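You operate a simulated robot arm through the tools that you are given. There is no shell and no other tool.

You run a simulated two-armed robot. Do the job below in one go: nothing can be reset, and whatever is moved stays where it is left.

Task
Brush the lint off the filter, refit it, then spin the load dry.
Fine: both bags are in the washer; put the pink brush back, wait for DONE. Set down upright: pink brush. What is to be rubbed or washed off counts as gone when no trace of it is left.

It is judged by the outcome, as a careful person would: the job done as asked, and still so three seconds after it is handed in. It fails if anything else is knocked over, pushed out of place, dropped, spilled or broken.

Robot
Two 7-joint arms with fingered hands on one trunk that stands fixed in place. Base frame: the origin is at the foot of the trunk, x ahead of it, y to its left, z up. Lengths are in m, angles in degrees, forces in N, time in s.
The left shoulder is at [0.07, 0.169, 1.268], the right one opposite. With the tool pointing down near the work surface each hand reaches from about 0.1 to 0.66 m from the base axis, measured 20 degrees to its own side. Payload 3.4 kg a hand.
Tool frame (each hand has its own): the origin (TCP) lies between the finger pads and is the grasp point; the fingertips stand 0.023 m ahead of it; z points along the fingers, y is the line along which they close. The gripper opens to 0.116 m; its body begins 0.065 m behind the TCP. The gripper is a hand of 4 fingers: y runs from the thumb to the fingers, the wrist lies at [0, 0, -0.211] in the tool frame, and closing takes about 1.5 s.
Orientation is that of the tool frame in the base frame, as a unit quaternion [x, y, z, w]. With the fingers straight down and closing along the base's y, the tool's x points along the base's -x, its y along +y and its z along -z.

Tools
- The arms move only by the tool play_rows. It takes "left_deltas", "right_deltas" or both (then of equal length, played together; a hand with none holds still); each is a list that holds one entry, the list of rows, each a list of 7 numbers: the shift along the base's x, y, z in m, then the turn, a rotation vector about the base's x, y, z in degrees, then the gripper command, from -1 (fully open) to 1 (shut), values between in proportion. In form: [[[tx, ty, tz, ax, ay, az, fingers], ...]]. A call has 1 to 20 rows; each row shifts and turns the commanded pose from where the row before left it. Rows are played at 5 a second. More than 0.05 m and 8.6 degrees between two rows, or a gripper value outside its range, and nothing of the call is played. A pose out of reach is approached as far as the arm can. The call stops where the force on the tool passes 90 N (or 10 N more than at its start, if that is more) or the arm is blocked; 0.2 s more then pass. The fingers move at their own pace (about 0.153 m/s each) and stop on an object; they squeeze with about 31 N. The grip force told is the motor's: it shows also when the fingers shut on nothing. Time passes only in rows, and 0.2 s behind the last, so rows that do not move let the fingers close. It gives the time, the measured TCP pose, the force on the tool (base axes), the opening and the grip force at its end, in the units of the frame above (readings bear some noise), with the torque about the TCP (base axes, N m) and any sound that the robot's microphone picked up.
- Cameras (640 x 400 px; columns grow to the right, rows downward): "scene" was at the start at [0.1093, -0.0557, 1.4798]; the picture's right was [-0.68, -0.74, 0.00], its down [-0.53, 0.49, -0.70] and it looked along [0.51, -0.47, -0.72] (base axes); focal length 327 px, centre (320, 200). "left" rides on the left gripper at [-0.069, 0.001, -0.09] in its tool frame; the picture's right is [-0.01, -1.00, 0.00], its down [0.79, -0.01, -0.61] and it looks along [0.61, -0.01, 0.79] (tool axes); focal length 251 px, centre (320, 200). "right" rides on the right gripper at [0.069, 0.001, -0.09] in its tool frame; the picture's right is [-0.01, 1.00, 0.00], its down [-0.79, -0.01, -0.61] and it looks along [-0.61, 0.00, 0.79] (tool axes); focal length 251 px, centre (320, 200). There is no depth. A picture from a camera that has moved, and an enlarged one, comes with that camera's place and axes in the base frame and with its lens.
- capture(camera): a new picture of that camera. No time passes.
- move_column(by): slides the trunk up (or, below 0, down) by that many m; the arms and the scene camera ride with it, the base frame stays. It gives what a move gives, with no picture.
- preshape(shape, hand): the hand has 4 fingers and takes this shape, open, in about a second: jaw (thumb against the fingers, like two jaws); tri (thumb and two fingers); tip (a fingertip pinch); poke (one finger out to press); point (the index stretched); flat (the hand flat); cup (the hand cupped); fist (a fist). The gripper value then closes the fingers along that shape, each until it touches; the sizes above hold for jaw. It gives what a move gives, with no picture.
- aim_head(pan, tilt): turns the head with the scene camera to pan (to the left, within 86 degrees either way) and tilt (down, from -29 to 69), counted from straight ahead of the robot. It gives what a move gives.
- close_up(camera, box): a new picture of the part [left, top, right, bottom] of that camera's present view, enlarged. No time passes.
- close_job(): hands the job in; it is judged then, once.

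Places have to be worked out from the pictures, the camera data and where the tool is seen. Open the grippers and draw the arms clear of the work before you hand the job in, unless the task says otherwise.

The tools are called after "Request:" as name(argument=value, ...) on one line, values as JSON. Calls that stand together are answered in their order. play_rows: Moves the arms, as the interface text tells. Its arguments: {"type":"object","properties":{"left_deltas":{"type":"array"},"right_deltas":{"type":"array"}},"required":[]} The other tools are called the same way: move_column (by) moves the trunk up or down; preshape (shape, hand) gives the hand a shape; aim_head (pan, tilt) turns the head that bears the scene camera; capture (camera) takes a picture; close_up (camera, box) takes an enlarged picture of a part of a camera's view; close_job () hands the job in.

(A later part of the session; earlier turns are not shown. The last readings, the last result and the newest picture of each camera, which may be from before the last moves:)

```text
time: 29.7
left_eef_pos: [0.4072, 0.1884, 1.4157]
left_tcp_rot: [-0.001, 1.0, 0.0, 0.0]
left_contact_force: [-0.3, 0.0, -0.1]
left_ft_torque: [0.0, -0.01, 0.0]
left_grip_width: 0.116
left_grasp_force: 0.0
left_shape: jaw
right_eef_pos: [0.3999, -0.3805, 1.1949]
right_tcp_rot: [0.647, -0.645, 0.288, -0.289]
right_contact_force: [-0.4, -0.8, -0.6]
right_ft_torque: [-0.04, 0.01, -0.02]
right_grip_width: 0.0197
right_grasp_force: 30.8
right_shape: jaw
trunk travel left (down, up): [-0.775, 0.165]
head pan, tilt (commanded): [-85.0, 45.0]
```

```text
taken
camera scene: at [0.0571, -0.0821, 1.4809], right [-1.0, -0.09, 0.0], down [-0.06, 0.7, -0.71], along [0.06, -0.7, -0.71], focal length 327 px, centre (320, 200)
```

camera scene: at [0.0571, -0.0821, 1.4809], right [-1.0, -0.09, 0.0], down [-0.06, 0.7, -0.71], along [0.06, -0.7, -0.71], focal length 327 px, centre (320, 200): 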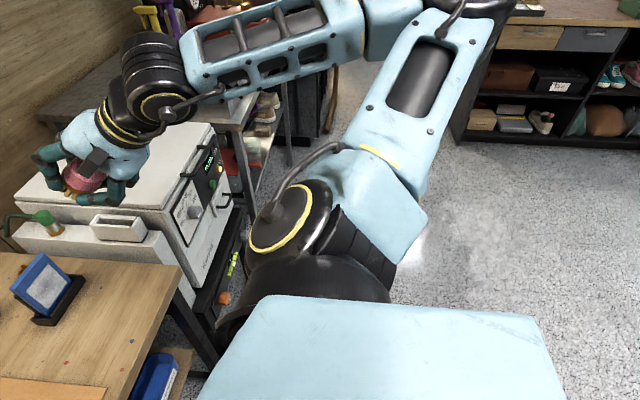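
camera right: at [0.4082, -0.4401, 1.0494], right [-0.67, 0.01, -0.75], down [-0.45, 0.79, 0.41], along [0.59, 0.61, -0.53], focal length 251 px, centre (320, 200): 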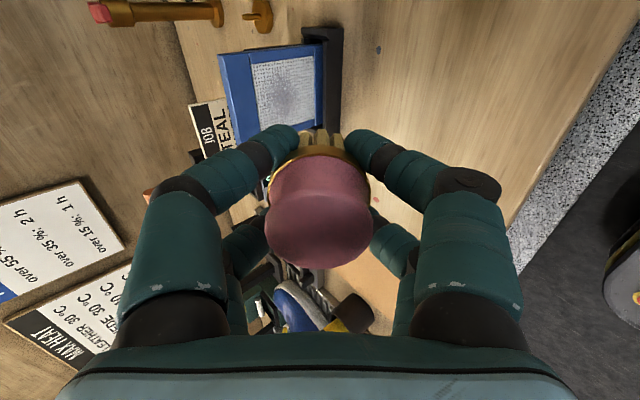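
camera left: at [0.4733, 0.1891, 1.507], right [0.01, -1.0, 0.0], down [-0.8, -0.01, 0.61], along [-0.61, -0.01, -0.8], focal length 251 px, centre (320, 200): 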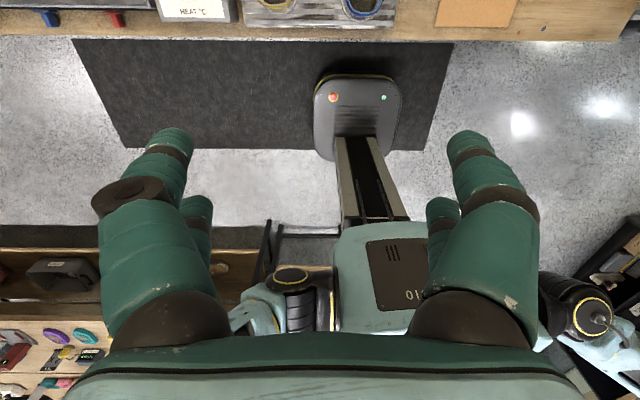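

Both elbows are high and well clear of benches and shelves. I'll lower the trunk by 0.25 m; the right hand should end at about z = 0.945 in front of the bench edge.

Request:
move_column(by=-0.25)

Request:
aim_head(pan=-35, tilt=40)

Request:
capture(camera="scene")

```text
time: 32.2
left_eef_pos: [0.4065, 0.1879, 1.1655]
left_tcp_rot: [-0.001, 1.0, 0.0, 0.0]
left_contact_force: [-0.1, -0.1, 1.0]
left_ft_torque: [0.0, 0.0, -0.03]
left_grip_width: 0.1157
left_grasp_force: 0.0
left_shape: jaw
right_eef_pos: [0.4002, -0.38, 0.9455]
right_tcp_rot: [0.647, -0.645, 0.287, -0.29]
right_contact_force: [-0.2, 0.7, -0.9]
right_ft_torque: [0.01, -0.01, -0.01]
right_grip_width: 0.0193
right_grasp_force: 31.0
right_shape: jaw
trunk travel left (down, up): [-0.525, 0.415]
head pan, tilt (commanded): [-85.0, 45.0]
```

```text
time: 33.4
left_eef_pos: [0.4072, 0.1893, 1.1671]
left_tcp_rot: [-0.001, 1.0, 0.0, 0.0]
left_contact_force: [-0.1, -0.3, -0.8]
left_ft_torque: [-0.01, -0.02, 0.0]
left_grip_width: 0.1159
left_grasp_force: 0.1
left_shape: jaw
right_eef_pos: [0.3995, -0.3801, 0.9469]
right_tcp_rot: [0.647, -0.644, 0.289, -0.29]
right_contact_force: [0.4, -0.5, 0.0]
right_ft_torque: [-0.01, -0.03, -0.03]
right_grip_width: 0.0196
right_grasp_force: 30.5
right_shape: jaw
trunk travel left (down, up): [-0.525, 0.415]
head pan, tilt (commanded): [-35.0, 40.0]
```

```text
taken
camera scene: at [0.1195, -0.0499, 1.2381], right [-0.57, -0.82, 0.0], down [-0.53, 0.37, -0.77], along [0.63, -0.44, -0.64], focal length 327 px, centre (320, 200)
```

scene: 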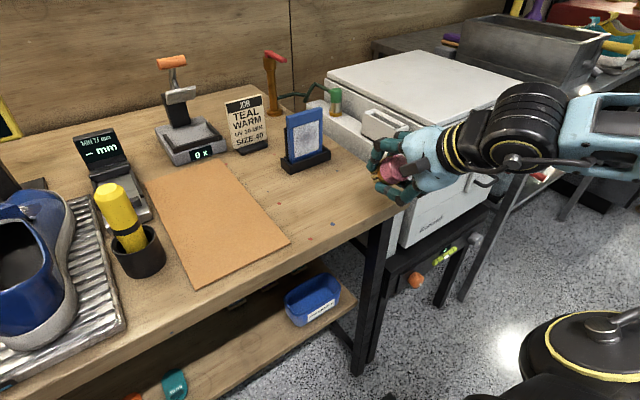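

The trunk is down and the view is better. Now I'll finish pitching the hand toward level while moving forward a little, about 34° more.

Request:
play_rows(right_deltas=[[[0.01, 0.002, 0.004, 0, -7, 0, 1], [0.01, 0.002, 0.004, 0, -7, 0, 1], [0.01, 0.002, 0.002, 0, -7, 0, 1], [0.01, 0.002, 0, 0, -7, 0, 1], [0.01, 0.002, 0, 0, -6, 0, 1]]])

Request:
capture(camera="scene")

Request:
capture(camera="right")

```text
time: 34.6
left_eef_pos: [0.4066, 0.1879, 1.166]
left_tcp_rot: [-0.001, 1.0, 0.001, -0.001]
left_contact_force: [0.1, 0.6, -0.4]
left_ft_torque: [0.01, 0.04, 0.01]
left_grip_width: 0.1159
left_grasp_force: 0.0
left_shape: jaw
right_eef_pos: [0.4667, -0.3848, 0.9595]
right_tcp_rot: [0.534, -0.531, 0.465, -0.465]
right_contact_force: [0.4, 0.9, -1.0]
right_ft_torque: [0.02, -0.03, 0.0]
right_grip_width: 0.019
right_grasp_force: 31.9
right_shape: jaw
right hand out of reach, approached as far as the arm can: row 1, 2, 3
trunk travel left (down, up): [-0.525, 0.415]
head pan, tilt (commanded): [-35.0, 40.0]
```

```text
taken
camera scene: at [0.1198, -0.0506, 1.2381], right [-0.57, -0.82, 0.0], down [-0.53, 0.37, -0.77], along [0.63, -0.44, -0.64], focal length 327 px, centre (320, 200)
```

scene: 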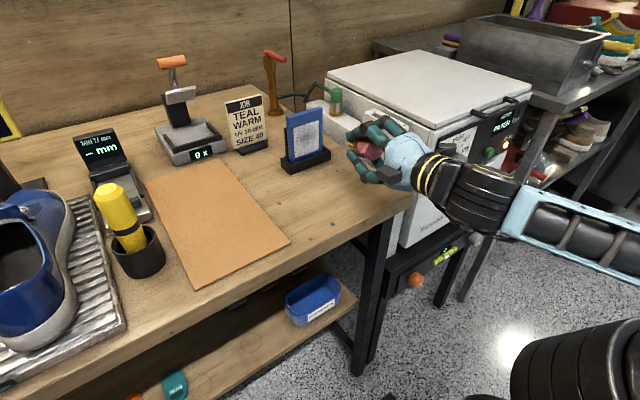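

```text
taken
camera right: at [0.3765, -0.4546, 0.9703], right [-0.14, 0.0, -0.99], down [-0.6, 0.79, 0.09], along [0.79, 0.61, -0.1], focal length 251 px, centre (320, 200)
```

right: 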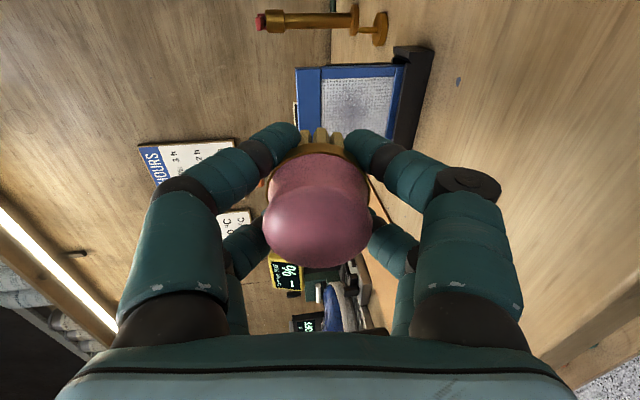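

The hand is now pitched 82°, nearly level, at [0.467, -0.385, 0.96]. I'll move down and forward to stand off in front of the mesh, then check the alignment.

Request:
play_rows(right_deltas=[[[0.015, 0.004, -0.01, 0, 0, 0, 1], [0.015, 0.004, -0.012, 0, 0, 0, 1], [0.015, 0.004, -0.012, 0, 0, 0, 1], [0.015, 0.004, -0.012, 0, 0, 0, 1], [0.015, 0.0, -0.01, 0, 0, 0, 1], [0.01, 0.0, 0, 0, 0, 0, 1]]])

Request:
capture(camera="right")

Request:
close_up(camera="scene", box=[240, 80, 440, 220])

```text
time: 36.0
left_eef_pos: [0.4066, 0.1877, 1.1658]
left_tcp_rot: [-0.001, 1.0, 0.0, 0.001]
left_contact_force: [-0.1, -0.9, -0.1]
left_ft_torque: [0.0, 0.0, -0.04]
left_grip_width: 0.1158
left_grasp_force: 0.0
left_shape: jaw
right_eef_pos: [0.526, -0.3928, 0.929]
right_tcp_rot: [0.535, -0.531, 0.464, -0.465]
right_contact_force: [-0.1, -0.4, -0.9]
right_ft_torque: [0.0, 0.02, -0.02]
right_grip_width: 0.0192
right_grasp_force: 31.1
right_shape: jaw
right hand out of reach, approached as far as the arm can: row 3, 4, 5, 6
trunk travel left (down, up): [-0.525, 0.415]
head pan, tilt (commanded): [-35.0, 40.0]
```

```text
taken
camera right: at [0.435, -0.4634, 0.9406], right [-0.14, 0.01, -0.99], down [-0.6, 0.79, 0.09], along [0.79, 0.61, -0.11], focal length 251 px, centre (320, 200)
```

right: 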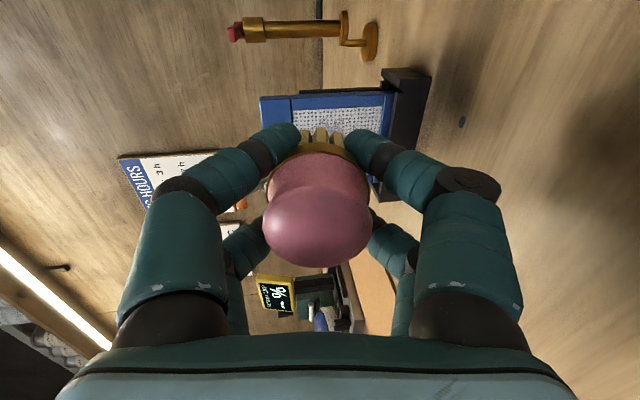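

```text
2.86 times, centred on (340, 150) of scene
camera zoom: at [0.1198, -0.0498, 1.2381], right [-0.57, -0.82, 0.0], down [-0.53, 0.37, -0.77], along [0.63, -0.44, -0.64], focal length 933 px, centre (263, 343)
```

zoom: 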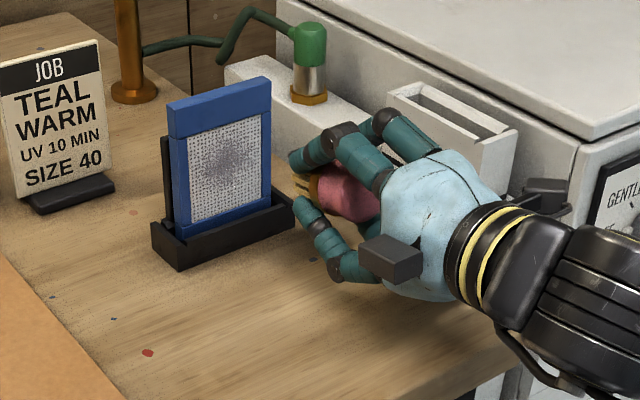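

The arm stalls at [0.526, -0.393, 0.929] with the hand level, so a joint limit is in the way. I'll look at the arm's posture to decide on a better approach.

Request:
aim_head(pan=-80, tilt=30)

Request:
capture(camera="scene")

```text
time: 37.1
left_eef_pos: [0.407, 0.1891, 1.1657]
left_tcp_rot: [-0.001, 1.0, 0.0, 0.0]
left_contact_force: [0.1, 0.0, 0.3]
left_ft_torque: [0.03, -0.02, 0.03]
left_grip_width: 0.1157
left_grasp_force: 0.1
left_shape: jaw
right_eef_pos: [0.5259, -0.3938, 0.9303]
right_tcp_rot: [0.536, -0.531, 0.464, -0.465]
right_contact_force: [0.1, 0.0, -1.9]
right_ft_torque: [-0.02, -0.02, 0.0]
right_grip_width: 0.0189
right_grasp_force: 30.4
right_shape: jaw
trunk travel left (down, up): [-0.525, 0.415]
head pan, tilt (commanded): [-80.0, 30.0]
```

```text
taken
camera scene: at [0.0658, -0.0901, 1.2535], right [-0.98, -0.17, 0.0], down [-0.09, 0.49, -0.87], along [0.15, -0.85, -0.5], focal length 327 px, centre (320, 200)
```

scene: 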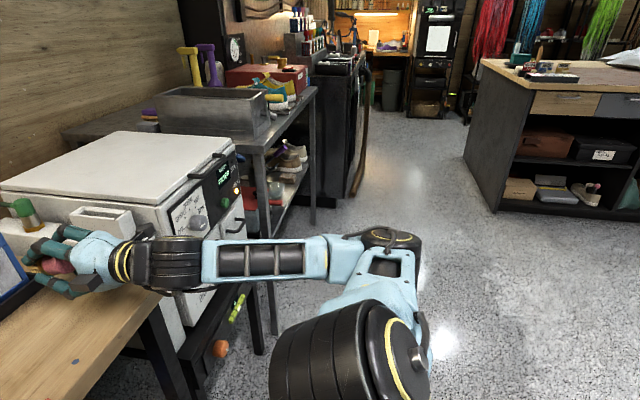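

The forearm is level and the elbow low, and it seems to be the forearm roll that limits this pose. The brush is round, so I can roll the hand about its own pointing axis toward the natural yaw-0 roll. I'll roll by 45° and then try to advance.

Request:
play_rows(right_deltas=[[[0, 0, 0, 7.43, 0, -1.05, 1], [0, 0, 0, 7.43, 0, -1.05, 1], [0, 0, 0, 7.43, 0, -1.05, 1], [0, 0, 0, 7.43, 0, -1.05, 1], [0, 0, 0, 7.43, 0, -1.05, 1], [0, 0, 0, 7.43, 0, -1.05, 1], [0.01, 0.01, -0.01, 0, 0, 0, 1], [0.01, 0.01, -0.01, 0, 0, 0, 1], [0.01, 0.004, -0.01, 0, 0, 0, 1]]])

Request:
aim_head(pan=-35, tilt=40)

Request:
close_up(camera="scene", box=[240, 80, 440, 220])

Request:
capture(camera="right")

```text
time: 39.1
left_eef_pos: [0.407, 0.188, 1.1649]
left_tcp_rot: [-0.001, 1.0, 0.0, 0.0]
left_contact_force: [-0.5, -0.4, -0.5]
left_ft_torque: [0.02, 0.0, 0.02]
left_grip_width: 0.1159
left_grasp_force: 0.1
left_shape: jaw
right_eef_pos: [0.5275, -0.397, 0.9283]
right_tcp_rot: [-0.289, 0.696, -0.252, 0.606]
right_contact_force: [0.0, -0.9, -1.6]
right_ft_torque: [0.0, -0.02, 0.02]
right_grip_width: 0.0189
right_grasp_force: 30.8
right_shape: jaw
right hand out of reach, approached as far as the arm can: row 7, 8, 9
trunk travel left (down, up): [-0.525, 0.415]
head pan, tilt (commanded): [-80.0, 30.0]
```

```text
time: 40.3
left_eef_pos: [0.4067, 0.1877, 1.1664]
left_tcp_rot: [-0.001, 1.0, 0.0, -0.001]
left_contact_force: [-0.5, -0.2, 0.5]
left_ft_torque: [0.02, 0.03, -0.02]
left_grip_width: 0.116
left_grasp_force: 0.1
left_shape: jaw
right_eef_pos: [0.5272, -0.3986, 0.9283]
right_tcp_rot: [-0.289, 0.696, -0.252, 0.607]
right_contact_force: [-0.1, -0.2, 0.4]
right_ft_torque: [0.0, -0.06, 0.02]
right_grip_width: 0.019
right_grasp_force: 31.0
right_shape: jaw
trunk travel left (down, up): [-0.525, 0.415]
head pan, tilt (commanded): [-35.0, 40.0]
```

```text
2.86 times, centred on (340, 150) of scene
camera zoom: at [0.1196, -0.0499, 1.2382], right [-0.57, -0.82, 0.0], down [-0.53, 0.37, -0.77], along [0.63, -0.44, -0.64], focal length 933 px, centre (263, 343)
```

zoom: 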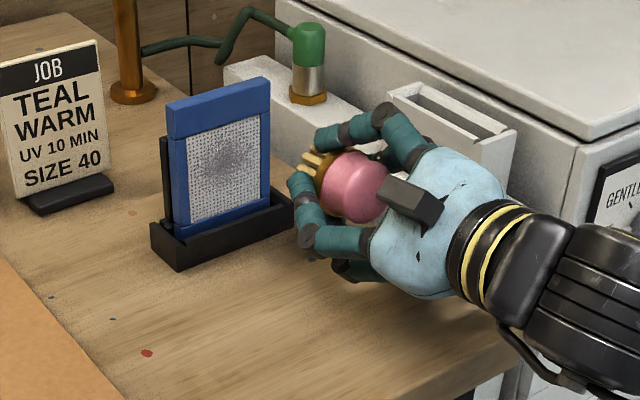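

```text
taken
camera right: at [0.4299, -0.4478, 0.8913], right [-0.1, 0.71, -0.7], down [-0.52, 0.56, 0.64], along [0.85, 0.43, 0.32], focal length 251 px, centre (320, 200)
```

right: 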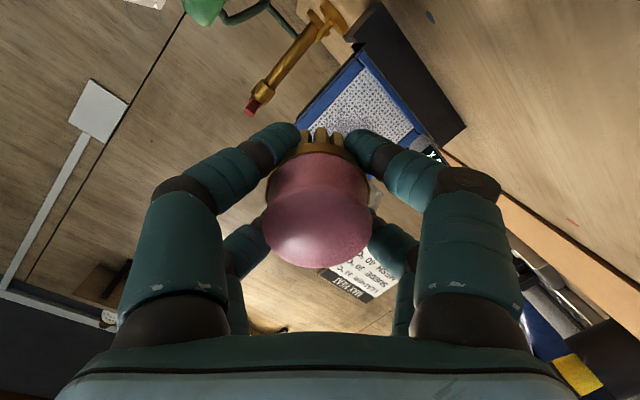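

Rolling didn't help, so the limit is higher up the arm. I'll probe which direction is blocked with small single-axis moves, here in free air with the bristles still about 6 cm short of the mesh.

Request:
play_rows(right_deltas=[[[0, 0.01, 0, 0, 0, 0, 1], [0, 0.01, 0, 0, 0, 0, 1]]])

Request:
play_rows(right_deltas=[[[0.01, 0, 0, 0, 0, 0, 1], [0.01, 0, 0, 0, 0, 0, 1]]])

Request:
play_rows(right_deltas=[[[0, 0, -0.01, 0, 0, 0, 1], [0, 0, -0.01, 0, 0, 0, 1]]])

```text
time: 40.9
left_eef_pos: [0.4061, 0.1884, 1.1659]
left_tcp_rot: [-0.001, 1.0, 0.0, 0.0]
left_contact_force: [0.9, -0.1, 0.4]
left_ft_torque: [-0.01, 0.0, 0.0]
left_grip_width: 0.1161
left_grasp_force: 0.1
left_shape: jaw
right_eef_pos: [0.521, -0.3838, 0.9346]
right_tcp_rot: [-0.29, 0.697, -0.252, 0.606]
right_contact_force: [-1.1, 0.8, -1.0]
right_ft_torque: [0.02, 0.01, 0.01]
right_grip_width: 0.0188
right_grasp_force: 30.5
right_shape: jaw
right hand out of reach, approached as far as the arm can: row 1, 2
trunk travel left (down, up): [-0.525, 0.415]
head pan, tilt (commanded): [-35.0, 40.0]
```

```text
time: 41.5
left_eef_pos: [0.4075, 0.1881, 1.1658]
left_tcp_rot: [-0.001, 1.0, 0.0, 0.0]
left_contact_force: [-0.5, 0.7, -0.6]
left_ft_torque: [-0.01, 0.05, 0.02]
left_grip_width: 0.1157
left_grasp_force: 0.1
left_shape: jaw
right_eef_pos: [0.5344, -0.3922, 0.9409]
right_tcp_rot: [-0.29, 0.696, -0.252, 0.606]
right_contact_force: [0.4, -0.1, -1.3]
right_ft_torque: [-0.01, 0.0, -0.05]
right_grip_width: 0.0191
right_grasp_force: 31.2
right_shape: jaw
right hand out of reach, approached as far as the arm can: row 1, 2
trunk travel left (down, up): [-0.525, 0.415]
head pan, tilt (commanded): [-35.0, 40.0]
```

```text
time: 42.1
left_eef_pos: [0.4081, 0.1878, 1.1661]
left_tcp_rot: [0.0, 1.0, 0.0, 0.001]
left_contact_force: [0.4, -0.2, 0.4]
left_ft_torque: [0.0, 0.02, -0.02]
left_grip_width: 0.1159
left_grasp_force: 0.1
left_shape: jaw
right_eef_pos: [0.527, -0.399, 0.929]
right_tcp_rot: [-0.289, 0.696, -0.252, 0.607]
right_contact_force: [0.4, -0.1, -1.0]
right_ft_torque: [0.01, 0.0, -0.01]
right_grip_width: 0.0188
right_grasp_force: 31.4
right_shape: jaw
right hand out of reach, approached as far as the arm can: row 1, 2
trunk travel left (down, up): [-0.525, 0.415]
head pan, tilt (commanded): [-35.0, 40.0]
```

The hand slides along a limit surface where going forward or down needs a lower shoulder; I work out that about 0.12 m or more of extra lowering is needed. I'll raise both hands first and then lower the trunk another 0.2 m.

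Request:
play_rows(left_deltas=[[[0, 0.0, 0.03, 0, 0, 0, -1], [0, 0.0, 0.03, 0, 0, 0, -1], [0, 0.0, 0.03, 0, 0, 0, -1], [0, 0.0, 0.03, 0, 0, 0, -1], [0, 0.0, 0.03, 0, 0, 0, -1], [0, 0.0, 0.03, 0, 0, 0, -1], [0, 0, 0.02, 0, 0, 0, -1]]], right_deltas=[[[-0.01, 0, 0.02, 0, 0, 0, 1], [-0.01, 0, 0.03, 0, 0, 0, 1], [-0.01, 0, 0.03, 0, 0, 0, 1], [-0.01, 0, 0.03, 0, 0, 0, 1], [-0.01, 0, 0.03, 0, 0, 0, 1], [0, 0, 0.03, 0, 0, 0, 1], [0, 0, 0.03, 0, 0, 0, 1]]])

```text
time: 43.7
left_eef_pos: [0.3909, 0.1837, 1.2224]
left_tcp_rot: [-0.001, 1.0, 0.0, 0.001]
left_contact_force: [-0.1, -0.1, -0.5]
left_ft_torque: [0.02, 0.0, -0.02]
left_grip_width: 0.1158
left_grasp_force: 0.1
left_shape: jaw
left hand out of reach, approached as far as the arm can: row 2, 3, 4, 5, 6, 7
right_eef_pos: [0.4777, -0.3971, 1.1305]
right_tcp_rot: [-0.289, 0.696, -0.252, 0.607]
right_contact_force: [-0.3, 0.2, -0.6]
right_ft_torque: [0.02, -0.02, 0.02]
right_grip_width: 0.0187
right_grasp_force: 30.5
right_shape: jaw
trunk travel left (down, up): [-0.525, 0.415]
head pan, tilt (commanded): [-35.0, 40.0]
```

The right hand is up at z = 1.13. The left stopped at 1.22, so I'll pull it back clear of the bench edge before lowering the trunk.

Request:
play_rows(left_deltas=[[[-0.03, 0.01, 0, 0, 0, 0, -1], [-0.03, 0.01, 0, 0, 0, 0, -1], [-0.03, 0.01, 0, 0, 0, 0, -1]]])

Request:
move_column(by=-0.2)

Request:
capture(camera="scene")

```text
time: 44.5
left_eef_pos: [0.3868, 0.1838, 1.2233]
left_tcp_rot: [-0.001, 1.0, -0.001, 0.002]
left_contact_force: [0.3, -0.2, -0.9]
left_ft_torque: [0.01, 0.05, -0.01]
left_grip_width: 0.1158
left_grasp_force: 0.1
left_shape: jaw
left hand out of reach, approached as far as the arm can: row 1, 2, 3
right_eef_pos: [0.4772, -0.3975, 1.1286]
right_tcp_rot: [-0.289, 0.696, -0.252, 0.607]
right_contact_force: [0.2, 1.2, -1.2]
right_ft_torque: [-0.01, 0.01, 0.02]
right_grip_width: 0.0185
right_grasp_force: 30.5
right_shape: jaw
trunk travel left (down, up): [-0.525, 0.415]
head pan, tilt (commanded): [-35.0, 40.0]
```

```text
time: 46.6
left_eef_pos: [0.3877, 0.1834, 1.0236]
left_tcp_rot: [-0.001, 1.0, -0.001, 0.002]
left_contact_force: [-0.2, 0.7, 0.3]
left_ft_torque: [-0.04, -0.01, 0.02]
left_grip_width: 0.1159
left_grasp_force: 0.0
left_shape: jaw
right_eef_pos: [0.4765, -0.3978, 0.9305]
right_tcp_rot: [-0.29, 0.696, -0.252, 0.607]
right_contact_force: [-0.2, -0.4, -0.9]
right_ft_torque: [0.01, -0.02, 0.01]
right_grip_width: 0.0186
right_grasp_force: 30.9
right_shape: jaw
trunk travel left (down, up): [-0.325, 0.615]
head pan, tilt (commanded): [-35.0, 40.0]
```

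```text
taken
camera scene: at [0.1194, -0.0498, 1.0382], right [-0.57, -0.82, 0.0], down [-0.53, 0.37, -0.77], along [0.63, -0.44, -0.64], focal length 327 px, centre (320, 200)
```

scene: 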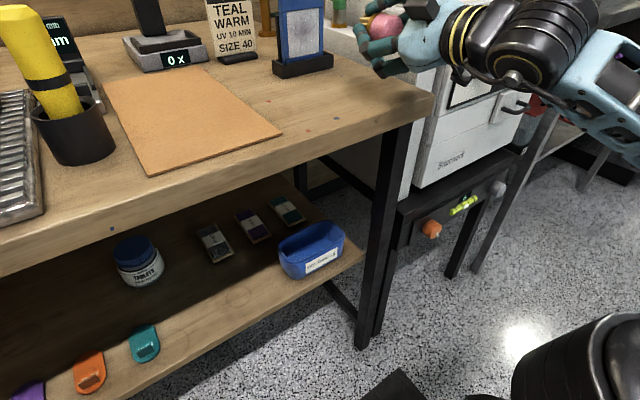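

The trunk is down and nothing touched. I'll tilt the head up to see the filter and bring the brush forward toward [0.56, -0.37, 0.90].

Request:
aim_head(pan=-35, tilt=20)

Request:
play_rows(right_deltas=[[[0.016, 0.005, -0.006, 0, 0, 0, 1], [0.016, 0.005, -0.006, 0, 0, 0, 1], [0.016, 0.005, -0.006, 0, 0, 0, 1], [0.016, 0.005, -0.006, 0, 0, 0, 1], [0.016, 0.006, -0.006, 0, 0, 0, 1]]])

Request:
capture(camera="scene")

Request:
capture(camera="right")

```text
time: 47.5
left_eef_pos: [0.3867, 0.1847, 1.0222]
left_tcp_rot: [0.0, 1.0, -0.001, 0.002]
left_contact_force: [0.6, 0.0, 0.2]
left_ft_torque: [0.03, -0.03, 0.03]
left_grip_width: 0.116
left_grasp_force: 0.0
left_shape: jaw
right_eef_pos: [0.478, -0.3983, 0.9301]
right_tcp_rot: [-0.289, 0.696, -0.253, 0.607]
right_contact_force: [-0.5, 0.4, -1.0]
right_ft_torque: [-0.05, 0.0, -0.07]
right_grip_width: 0.0185
right_grasp_force: 30.9
right_shape: jaw
trunk travel left (down, up): [-0.325, 0.615]
head pan, tilt (commanded): [-35.0, 20.0]
```

```text
time: 48.7
left_eef_pos: [0.3885, 0.184, 1.0235]
left_tcp_rot: [-0.001, 1.0, -0.001, 0.001]
left_contact_force: [0.1, -0.1, 0.1]
left_ft_torque: [-0.02, 0.02, 0.0]
left_grip_width: 0.1157
left_grasp_force: 0.1
left_shape: jaw
right_eef_pos: [0.5577, -0.3708, 0.8982]
right_tcp_rot: [-0.288, 0.696, -0.253, 0.607]
right_contact_force: [1.0, -0.3, -2.0]
right_ft_torque: [0.01, -0.04, -0.01]
right_grip_width: 0.0191
right_grasp_force: 30.8
right_shape: jaw
trunk travel left (down, up): [-0.325, 0.615]
head pan, tilt (commanded): [-35.0, 20.0]
```

```text
taken
camera scene: at [0.1267, -0.0545, 1.0695], right [-0.57, -0.82, 0.0], down [-0.28, 0.2, -0.94], along [0.77, -0.54, -0.34], focal length 327 px, centre (320, 200)
```

scene: 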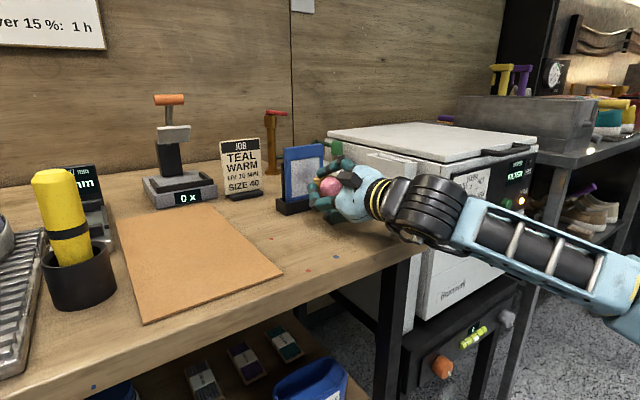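

```text
taken
camera right: at [0.4605, -0.4206, 0.8609], right [-0.09, 0.71, -0.7], down [-0.52, 0.56, 0.64], along [0.85, 0.42, 0.32], focal length 251 px, centre (320, 200)
```

right: 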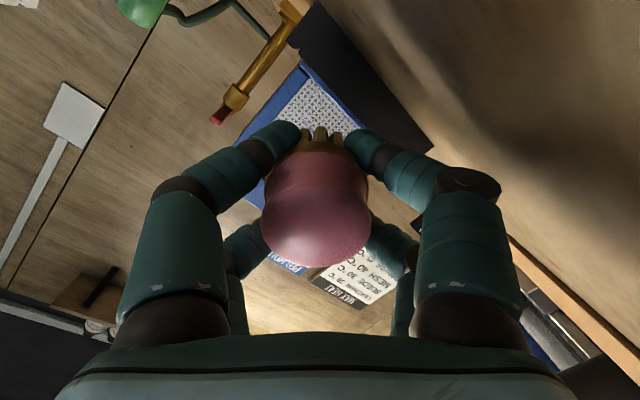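

It now reaches [0.558, -0.371, 0.898] with the hand level. I'll zoom in to judge the gap between bristles and mesh.

Request:
close_up(camera="scene", box=[260, 130, 400, 230])

Request:
close_up(camera="right", box=[220, 60, 460, 210])

```text
4.00 times, centred on (330, 180) of scene
camera zoom: at [0.1267, -0.0545, 1.0695], right [-0.57, -0.82, 0.0], down [-0.28, 0.2, -0.94], along [0.77, -0.54, -0.34], focal length 1307 px, centre (280, 280)
```

zoom: 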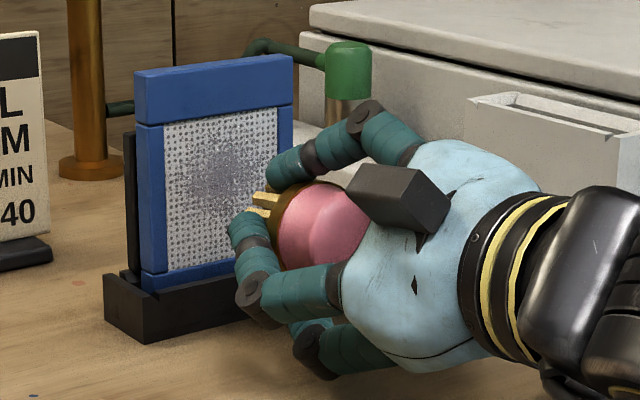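

```text
2.67 times, centred on (340, 135) of right
camera zoom: at [0.4605, -0.4206, 0.8609], right [-0.09, 0.71, -0.7], down [-0.52, 0.56, 0.64], along [0.85, 0.42, 0.32], focal length 670 px, centre (267, 373)
```

zoom: 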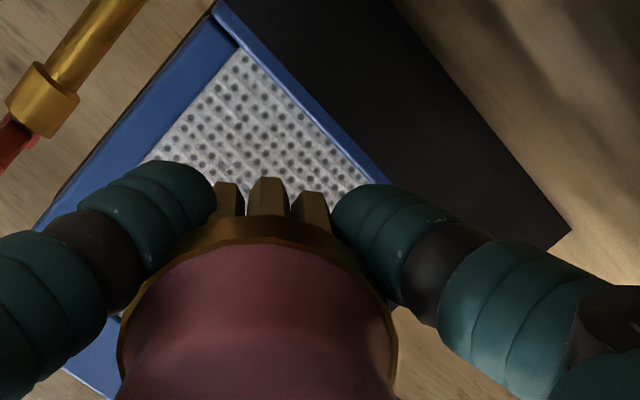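

The bristles are about 3 cm short of the mesh. The stand's front lip reaches about z = 0.865, and with the 45° roll one finger sits directly below the brush and would foul it. I'll roll back so the fingers straddle the axis, and lift slightly.

Request:
play_rows(right_deltas=[[[0, 0, 0.002, -7.43, 0, 1.05, 1], [0, 0, 0.002, -7.43, 0, 1.05, 1], [0, 0, 0.002, -7.43, 0, 1.05, 1], [0, 0, 0.002, -7.43, 0, 1.05, 1], [0, 0, 0, -7.43, 0, 1.05, 1], [0, 0, 0, -7.43, 0, 1.05, 1]]])

Request:
close_up(camera="scene", box=[260, 130, 400, 230])

Request:
close_up(camera="right", box=[220, 60, 460, 210])

```text
time: 50.1
left_eef_pos: [0.3874, 0.1846, 1.0231]
left_tcp_rot: [-0.001, 1.0, -0.002, 0.002]
left_contact_force: [-0.7, 0.4, 0.2]
left_ft_torque: [-0.01, 0.0, -0.01]
left_grip_width: 0.1161
left_grasp_force: 0.0
left_shape: jaw
right_eef_pos: [0.5574, -0.3709, 0.9083]
right_tcp_rot: [0.535, -0.531, 0.465, -0.464]
right_contact_force: [-0.5, -0.6, -1.0]
right_ft_torque: [-0.02, 0.01, 0.01]
right_grip_width: 0.0188
right_grasp_force: 31.2
right_shape: jaw
trunk travel left (down, up): [-0.325, 0.615]
head pan, tilt (commanded): [-35.0, 20.0]
```

```text
4.00 times, centred on (330, 180) of scene
camera zoom: at [0.1262, -0.0545, 1.0695], right [-0.57, -0.82, 0.0], down [-0.28, 0.2, -0.94], along [0.77, -0.54, -0.34], focal length 1307 px, centre (280, 280)
```

zoom: 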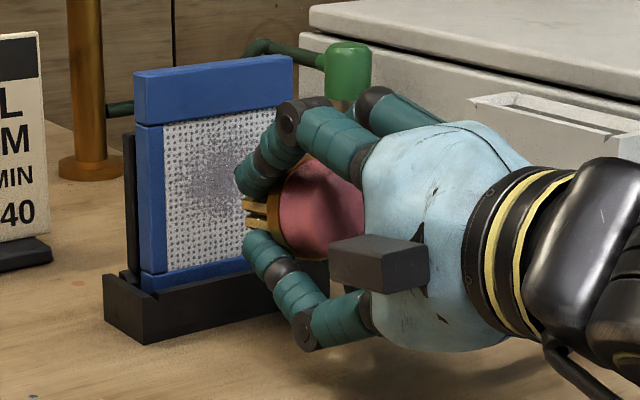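

```text
2.67 times, centred on (340, 135) of right
camera zoom: at [0.4669, -0.4419, 0.9183], right [-0.14, 0.0, -0.99], down [-0.6, 0.79, 0.09], along [0.79, 0.61, -0.11], focal length 670 px, centre (267, 373)
```

zoom: 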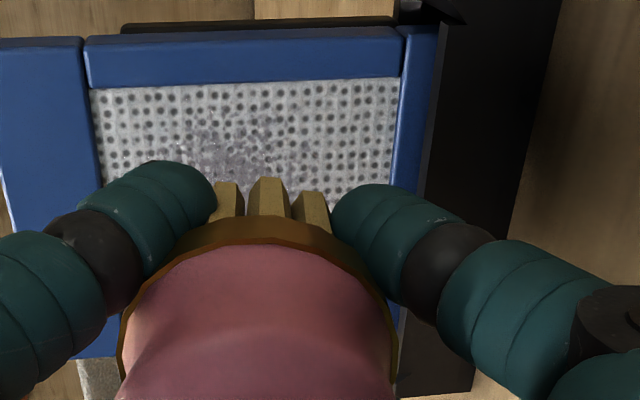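

The view is good: the lint is centred near z ≈ 0.90 on the mesh and the bristles face it squarely. I'll creep forward 2 cm and read the force.

Request:
play_rows(right_deltas=[[[0.005, 0, 0, 0, 0, 0, 1], [0.005, 0, 0, 0, 0, 0, 1], [0.005, 0, 0, 0, 0, 0, 1], [0.005, 0, 0, 0, 0, 0, 1]]])

Request:
close_up(camera="scene", box=[260, 130, 400, 230])

Request:
close_up(camera="right", box=[220, 60, 460, 210])

```text
time: 51.1
left_eef_pos: [0.3866, 0.184, 1.0232]
left_tcp_rot: [0.0, 1.0, -0.001, 0.001]
left_contact_force: [-0.2, -0.7, -0.2]
left_ft_torque: [0.0, -0.01, -0.02]
left_grip_width: 0.1159
left_grasp_force: 0.0
left_shape: jaw
right_eef_pos: [0.5764, -0.3715, 0.9085]
right_tcp_rot: [0.535, -0.531, 0.465, -0.465]
right_contact_force: [-1.3, -1.3, -0.6]
right_ft_torque: [0.0, -0.02, 0.01]
right_grip_width: 0.0188
right_grasp_force: 30.8
right_shape: jaw
trunk travel left (down, up): [-0.325, 0.615]
head pan, tilt (commanded): [-35.0, 20.0]
```

```text
4.00 times, centred on (330, 180) of scene
camera zoom: at [0.1264, -0.0545, 1.0695], right [-0.57, -0.82, 0.0], down [-0.28, 0.2, -0.94], along [0.77, -0.54, -0.34], focal length 1307 px, centre (280, 280)
```

zoom: 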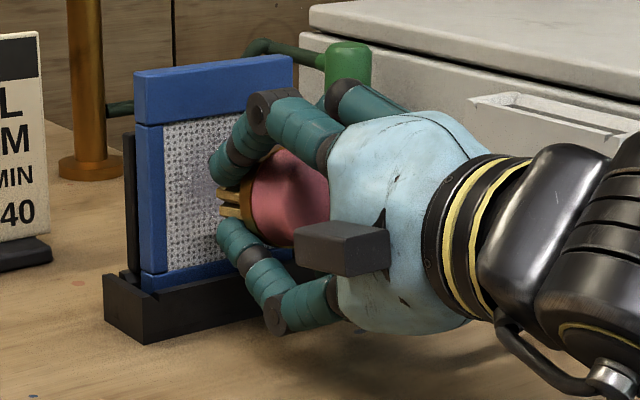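

```text
2.67 times, centred on (340, 135) of right
camera zoom: at [0.487, -0.4412, 0.9183], right [-0.14, 0.01, -0.99], down [-0.6, 0.79, 0.09], along [0.79, 0.61, -0.1], focal length 670 px, centre (267, 373)
```

zoom: 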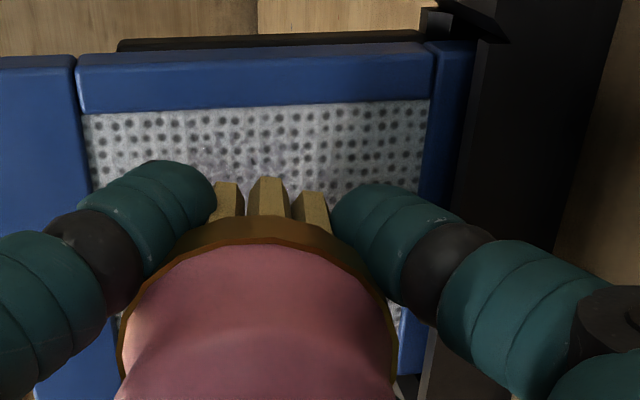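

No contact yet; I triangulate the mesh plane at x = 0.624, with the bristle tips at about 0.61. I'll continue in 2–3 mm steps while watching the force.

Request:
play_rows(right_deltas=[[[0.003, 0.001, -0.001, 0, 0, 0, 1], [0.003, 0.001, -0.001, 0, 0, 0, 1], [0.0, 0, 0, 0, 0, 0, 1]]])

Request:
play_rows(right_deltas=[[[0.002, 0, 0, 0, 0, 0, 1], [0, 0, 0, 0, 0, 0, 1]]])

Request:
close_up(camera="right", box=[220, 60, 460, 210])

```text
time: 51.9
left_eef_pos: [0.3872, 0.1848, 1.0233]
left_tcp_rot: [-0.001, 1.0, -0.001, 0.002]
left_contact_force: [0.1, -0.8, 0.4]
left_ft_torque: [0.02, -0.03, -0.01]
left_grip_width: 0.1157
left_grasp_force: 0.2
left_shape: jaw
right_eef_pos: [0.5828, -0.3688, 0.9056]
right_tcp_rot: [0.534, -0.531, 0.465, -0.465]
right_contact_force: [-0.5, 0.2, -1.6]
right_ft_torque: [0.03, 0.01, 0.0]
right_grip_width: 0.0188
right_grasp_force: 30.7
right_shape: jaw
trunk travel left (down, up): [-0.325, 0.615]
head pan, tilt (commanded): [-35.0, 20.0]
```

```text
time: 52.5
left_eef_pos: [0.3875, 0.1846, 1.0234]
left_tcp_rot: [-0.001, 1.0, -0.001, 0.002]
left_contact_force: [0.0, -0.2, 0.3]
left_ft_torque: [0.02, -0.02, 0.0]
left_grip_width: 0.1159
left_grasp_force: 0.1
left_shape: jaw
right_eef_pos: [0.5855, -0.3705, 0.9058]
right_tcp_rot: [0.535, -0.53, 0.465, -0.465]
right_contact_force: [1.2, -0.3, -0.8]
right_ft_torque: [0.03, 0.01, 0.0]
right_grip_width: 0.0186
right_grasp_force: 31.5
right_shape: jaw
trunk travel left (down, up): [-0.325, 0.615]
head pan, tilt (commanded): [-35.0, 20.0]
```

```text
2.67 times, centred on (340, 135) of right
camera zoom: at [0.4949, -0.4398, 0.9164], right [-0.14, 0.01, -0.99], down [-0.6, 0.79, 0.09], along [0.79, 0.61, -0.1], focal length 670 px, centre (267, 373)
```

zoom: 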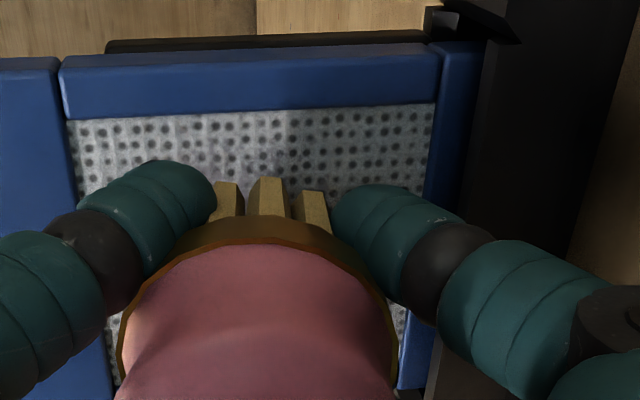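

Readings remain at noise level. I'll take two more small steps forward.

Request:
play_rows(right_deltas=[[[0.002, 0, 0, 0, 0, 0, 1], [0, 0, 0, 0, 0, 0, 1]]])

Request:
play_rows(right_deltas=[[[0.002, 0, 0, 0, 0, 0, 1], [0, 0, 0, 0, 0, 0, 1]]])

Request:
close_up(camera="scene", box=[260, 130, 400, 230])

```text
time: 53.1
left_eef_pos: [0.3876, 0.1833, 1.023]
left_tcp_rot: [-0.001, 1.0, 0.0, 0.001]
left_contact_force: [0.3, 1.0, 0.5]
left_ft_torque: [-0.03, 0.01, -0.01]
left_grip_width: 0.1158
left_grasp_force: 0.1
left_shape: jaw
right_eef_pos: [0.5877, -0.3702, 0.9057]
right_tcp_rot: [0.535, -0.531, 0.465, -0.465]
right_contact_force: [0.0, 0.3, -0.7]
right_ft_torque: [0.05, -0.04, 0.0]
right_grip_width: 0.0188
right_grasp_force: 31.3
right_shape: jaw
trunk travel left (down, up): [-0.325, 0.615]
head pan, tilt (commanded): [-35.0, 20.0]
```

```text
time: 53.7
left_eef_pos: [0.3864, 0.1835, 1.0236]
left_tcp_rot: [0.0, 1.0, -0.001, 0.001]
left_contact_force: [-0.6, -0.6, 0.2]
left_ft_torque: [0.02, 0.04, 0.01]
left_grip_width: 0.1158
left_grasp_force: 0.0
left_shape: jaw
right_eef_pos: [0.5906, -0.3702, 0.9047]
right_tcp_rot: [0.534, -0.531, 0.465, -0.465]
right_contact_force: [0.0, 0.0, -0.3]
right_ft_torque: [-0.01, -0.01, -0.02]
right_grip_width: 0.0187
right_grasp_force: 31.6
right_shape: jaw
trunk travel left (down, up): [-0.325, 0.615]
head pan, tilt (commanded): [-35.0, 20.0]
```

```text
4.00 times, centred on (330, 180) of scene
camera zoom: at [0.1262, -0.0545, 1.0695], right [-0.57, -0.82, 0.0], down [-0.28, 0.2, -0.94], along [0.77, -0.54, -0.34], focal length 1307 px, centre (280, 280)
```

zoom: 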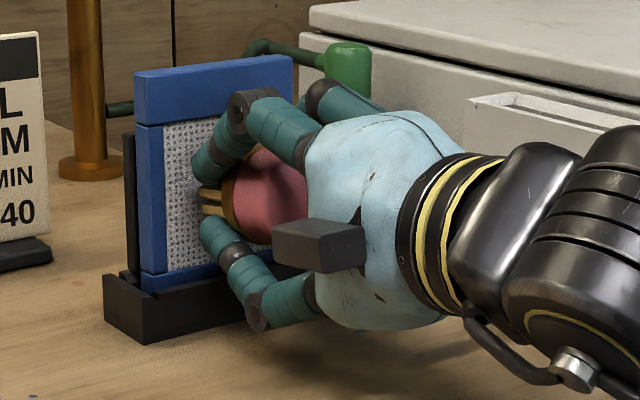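

Still no contact. I'll keep creeping in 2 mm steps, checking the force at each one.

Request:
play_rows(right_deltas=[[[0.002, 0, 0, 0, 0, 0, 1], [0, 0, 0, 0, 0, 0, 1]]])

Request:
play_rows(right_deltas=[[[0.002, 0, 0, 0, 0, 0, 1], [0, 0, 0, 0, 0, 0, 1]]])

Request:
close_up(camera="right", box=[220, 60, 460, 210])

Request:
close_up(camera="scene", box=[280, 140, 350, 210])

```text
time: 54.3
left_eef_pos: [0.3871, 0.1844, 1.0234]
left_tcp_rot: [0.0, 1.0, 0.0, 0.001]
left_contact_force: [1.9, -0.2, 0.7]
left_ft_torque: [0.01, 0.03, 0.01]
left_grip_width: 0.1158
left_grasp_force: 0.2
left_shape: jaw
right_eef_pos: [0.591, -0.3698, 0.9051]
right_tcp_rot: [0.534, -0.531, 0.465, -0.464]
right_contact_force: [0.6, -0.1, -1.1]
right_ft_torque: [-0.01, -0.01, 0.02]
right_grip_width: 0.0189
right_grasp_force: 31.3
right_shape: jaw
trunk travel left (down, up): [-0.325, 0.615]
head pan, tilt (commanded): [-35.0, 20.0]
```

```text
time: 54.9
left_eef_pos: [0.3874, 0.1832, 1.0238]
left_tcp_rot: [-0.001, 1.0, -0.001, 0.002]
left_contact_force: [0.9, -0.4, 0.3]
left_ft_torque: [0.01, -0.01, -0.01]
left_grip_width: 0.1159
left_grasp_force: 0.1
left_shape: jaw
right_eef_pos: [0.5932, -0.3679, 0.9061]
right_tcp_rot: [0.534, -0.531, 0.465, -0.465]
right_contact_force: [0.4, 0.1, -2.2]
right_ft_torque: [-0.02, 0.03, 0.01]
right_grip_width: 0.0187
right_grasp_force: 30.9
right_shape: jaw
trunk travel left (down, up): [-0.325, 0.615]
head pan, tilt (commanded): [-35.0, 20.0]
```

```text
2.67 times, centred on (340, 135) of right
camera zoom: at [0.5026, -0.4391, 0.9167], right [-0.14, 0.01, -0.99], down [-0.6, 0.79, 0.09], along [0.79, 0.61, -0.1], focal length 670 px, centre (267, 373)
```

zoom: 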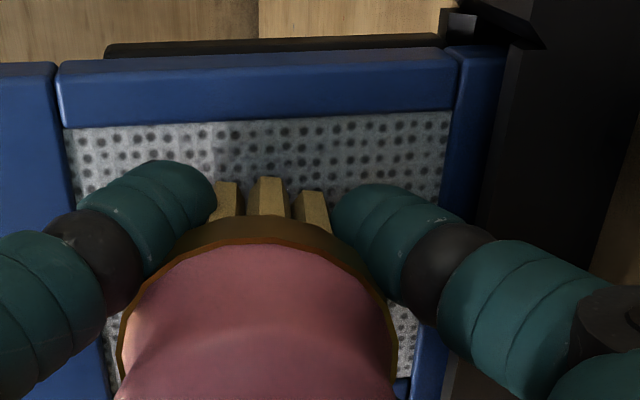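

```text
5.71 times, centred on (315, 175) of scene
camera zoom: at [0.1262, -0.0545, 1.0695], right [-0.57, -0.82, 0.0], down [-0.28, 0.2, -0.94], along [0.77, -0.54, -0.34], focal length 1867 px, centre (349, 343)
```

zoom: 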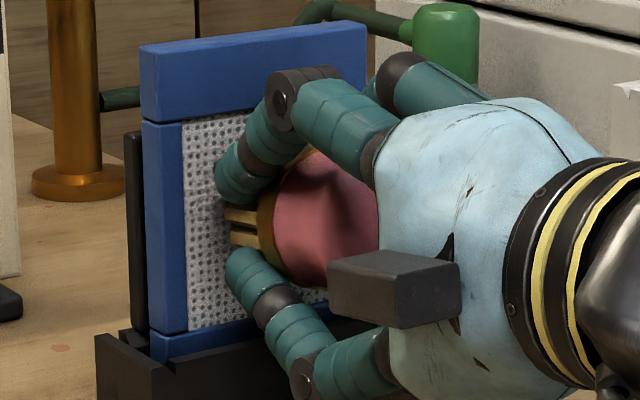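

No contact force yet at x = 0.593. I'll continue in small steps.

Request:
play_rows(right_deltas=[[[0.002, 0, 0, 0, 0, 0, 1], [0, 0, 0, 0, 0, 0, 1]]])

Request:
play_rows(right_deltas=[[[0.002, 0, 0, 0, 0, 0, 1], [0, 0, 0, 0, 0, 0, 1]]])

Request:
close_up(camera="right", box=[220, 60, 460, 210])

Request:
close_up(camera="scene", box=[280, 140, 350, 210])

```text
time: 55.5
left_eef_pos: [0.3869, 0.1842, 1.0234]
left_tcp_rot: [-0.001, 1.0, -0.001, 0.001]
left_contact_force: [0.0, -0.4, 0.1]
left_ft_torque: [-0.01, 0.03, 0.0]
left_grip_width: 0.1157
left_grasp_force: 0.1
left_shape: jaw
right_eef_pos: [0.5953, -0.3705, 0.9057]
right_tcp_rot: [0.534, -0.531, 0.465, -0.465]
right_contact_force: [-0.8, -1.0, -0.1]
right_ft_torque: [-0.01, -0.02, -0.01]
right_grip_width: 0.0187
right_grasp_force: 31.2
right_shape: jaw
trunk travel left (down, up): [-0.325, 0.615]
head pan, tilt (commanded): [-35.0, 20.0]
```

```text
time: 56.1
left_eef_pos: [0.3858, 0.1841, 1.0236]
left_tcp_rot: [-0.001, 1.0, -0.001, 0.002]
left_contact_force: [-1.4, -0.1, -0.8]
left_ft_torque: [-0.02, -0.02, 0.02]
left_grip_width: 0.1158
left_grasp_force: 0.1
left_shape: jaw
right_eef_pos: [0.5974, -0.3697, 0.9055]
right_tcp_rot: [0.535, -0.531, 0.465, -0.465]
right_contact_force: [0.1, 0.2, -1.1]
right_ft_torque: [-0.01, 0.0, -0.01]
right_grip_width: 0.0185
right_grasp_force: 30.8
right_shape: jaw
trunk travel left (down, up): [-0.325, 0.615]
head pan, tilt (commanded): [-35.0, 20.0]
```

```text
2.67 times, centred on (340, 135) of right
camera zoom: at [0.5068, -0.4389, 0.916], right [-0.14, 0.01, -0.99], down [-0.6, 0.79, 0.09], along [0.79, 0.61, -0.1], focal length 670 px, centre (267, 373)
```

zoom: 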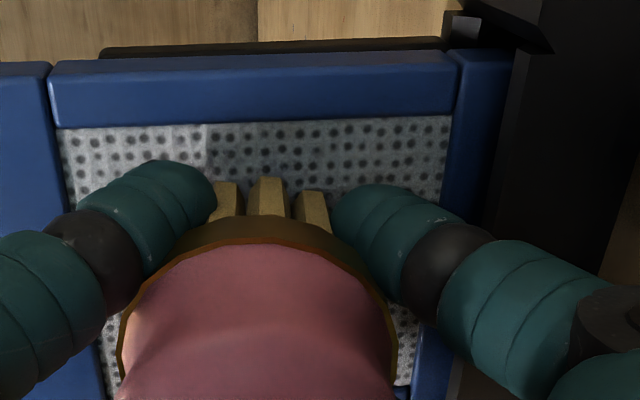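

```text
5.71 times, centred on (315, 175) of scene
camera zoom: at [0.1262, -0.0545, 1.0695], right [-0.57, -0.82, 0.0], down [-0.28, 0.2, -0.94], along [0.77, -0.54, -0.34], focal length 1867 px, centre (349, 343)
```

zoom: 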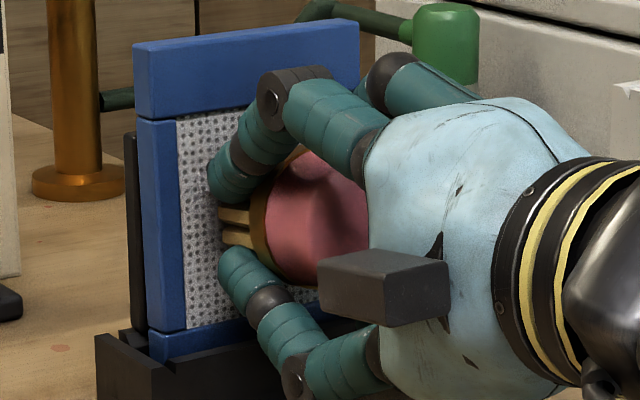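

The filter has leaned back a few millimetres under the bristles, so they now bear on the mesh with only about 1 N. I'll make gentle side-to-side strokes over the lint patch and see what it does.

Request:
play_rows(right_deltas=[[[0, 0.006, 0, 0, 0, 0, 1], [0, 0.006, 0, 0, 0, 0, 1], [0, 0.004, 0, 0, 0, 0, 1], [0, -0.006, 0, 0, 0, 0, 1], [0, -0.006, 0, 0, 0, 0, 1], [0, -0.006, 0, 0, 0, 0, 1], [0, -0.006, 0, 0, 0, 0, 1], [0, -0.006, 0, 0, 0, 0, 1], [0, -0.004, 0, 0, 0, 0, 1], [0, 0.006, 0, 0, 0, 0, 1], [0, 0.006, 0, 0, 0, 0, 1], [0, 0.006, 0, 0, 0, 0, 1]]])

Request:
close_up(camera="scene", box=[280, 140, 350, 210])

Request:
close_up(camera="right", box=[220, 60, 460, 210])

```text
time: 58.7
left_eef_pos: [0.3876, 0.1832, 1.0238]
left_tcp_rot: [-0.001, 1.0, -0.001, 0.002]
left_contact_force: [-0.2, -0.5, -0.4]
left_ft_torque: [0.0, 0.0, -0.01]
left_grip_width: 0.1156
left_grasp_force: 0.0
left_shape: jaw
right_eef_pos: [0.5988, -0.3689, 0.905]
right_tcp_rot: [0.535, -0.531, 0.464, -0.465]
right_contact_force: [-0.6, 0.4, -1.3]
right_ft_torque: [-0.01, -0.02, -0.01]
right_grip_width: 0.0185
right_grasp_force: 31.1
right_shape: jaw
trunk travel left (down, up): [-0.325, 0.615]
head pan, tilt (commanded): [-35.0, 20.0]
```

```text
5.71 times, centred on (315, 175) of scene
camera zoom: at [0.1263, -0.0544, 1.0695], right [-0.57, -0.82, 0.0], down [-0.28, 0.2, -0.94], along [0.77, -0.54, -0.34], focal length 1867 px, centre (349, 343)
```

zoom: 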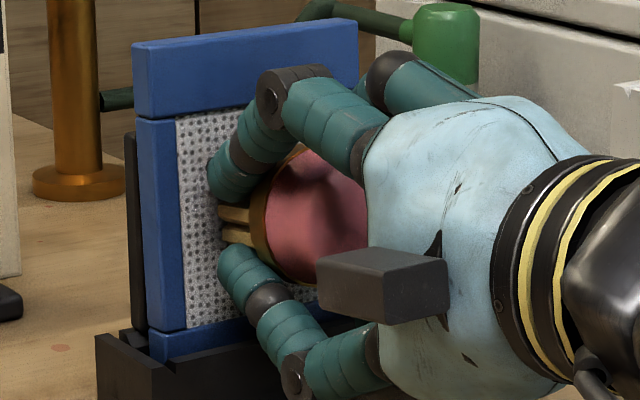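

```text
2.67 times, centred on (340, 135) of right
camera zoom: at [0.5077, -0.4391, 0.9163], right [-0.14, 0.01, -0.99], down [-0.6, 0.79, 0.09], along [0.79, 0.61, -0.1], focal length 670 px, centre (267, 373)
```

zoom: 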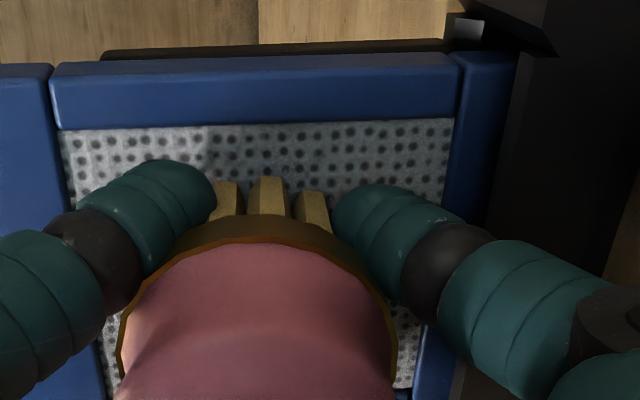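

I'll back off a few centimetres to see whether the lint patch has changed.

Request:
play_rows(right_deltas=[[[-0.015, 0, 0, 0, 0, 0, 1], [-0.015, -0.01, 0, 0, 0, 0, 1], [-0.015, -0.02, 0, 0, 0, 0, 1], [0, -0.02, 0, 0, 0, 0, 1]]])

Request:
close_up(camera="scene", box=[280, 140, 350, 210])

Request:
close_up(camera="right", box=[200, 40, 440, 190])

```text
time: 59.7
left_eef_pos: [0.3866, 0.1847, 1.0245]
left_tcp_rot: [0.0, 1.0, -0.001, 0.002]
left_contact_force: [0.3, -0.2, -0.1]
left_ft_torque: [-0.01, -0.01, -0.01]
left_grip_width: 0.1158
left_grasp_force: 0.0
left_shape: jaw
right_eef_pos: [0.5529, -0.4208, 0.9062]
right_tcp_rot: [0.534, -0.531, 0.465, -0.466]
right_contact_force: [0.8, -0.3, -0.7]
right_ft_torque: [-0.01, -0.02, 0.02]
right_grip_width: 0.0189
right_grasp_force: 31.1
right_shape: jaw
trunk travel left (down, up): [-0.325, 0.615]
head pan, tilt (commanded): [-35.0, 20.0]
```

```text
5.71 times, centred on (315, 175) of scene
camera zoom: at [0.1264, -0.0547, 1.0695], right [-0.57, -0.82, 0.0], down [-0.28, 0.2, -0.94], along [0.77, -0.54, -0.34], focal length 1867 px, centre (349, 343)
```

zoom: 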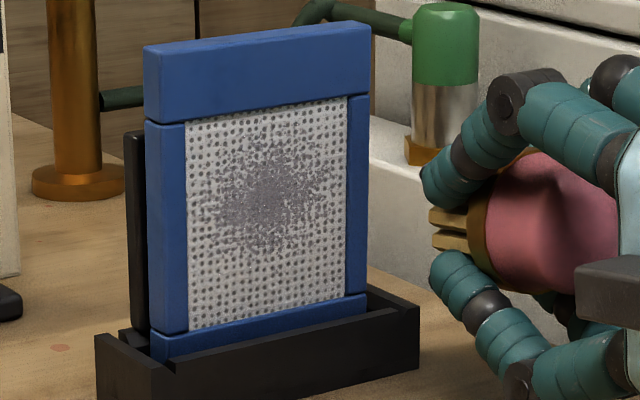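

```text
2.67 times, centred on (320, 115) of right
camera zoom: at [0.4627, -0.49, 0.9163], right [-0.14, 0.01, -0.99], down [-0.6, 0.79, 0.09], along [0.79, 0.61, -0.1], focal length 670 px, centre (320, 427)
```

zoom: 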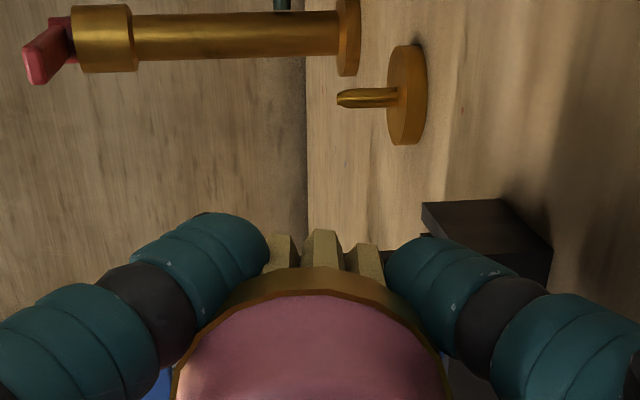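

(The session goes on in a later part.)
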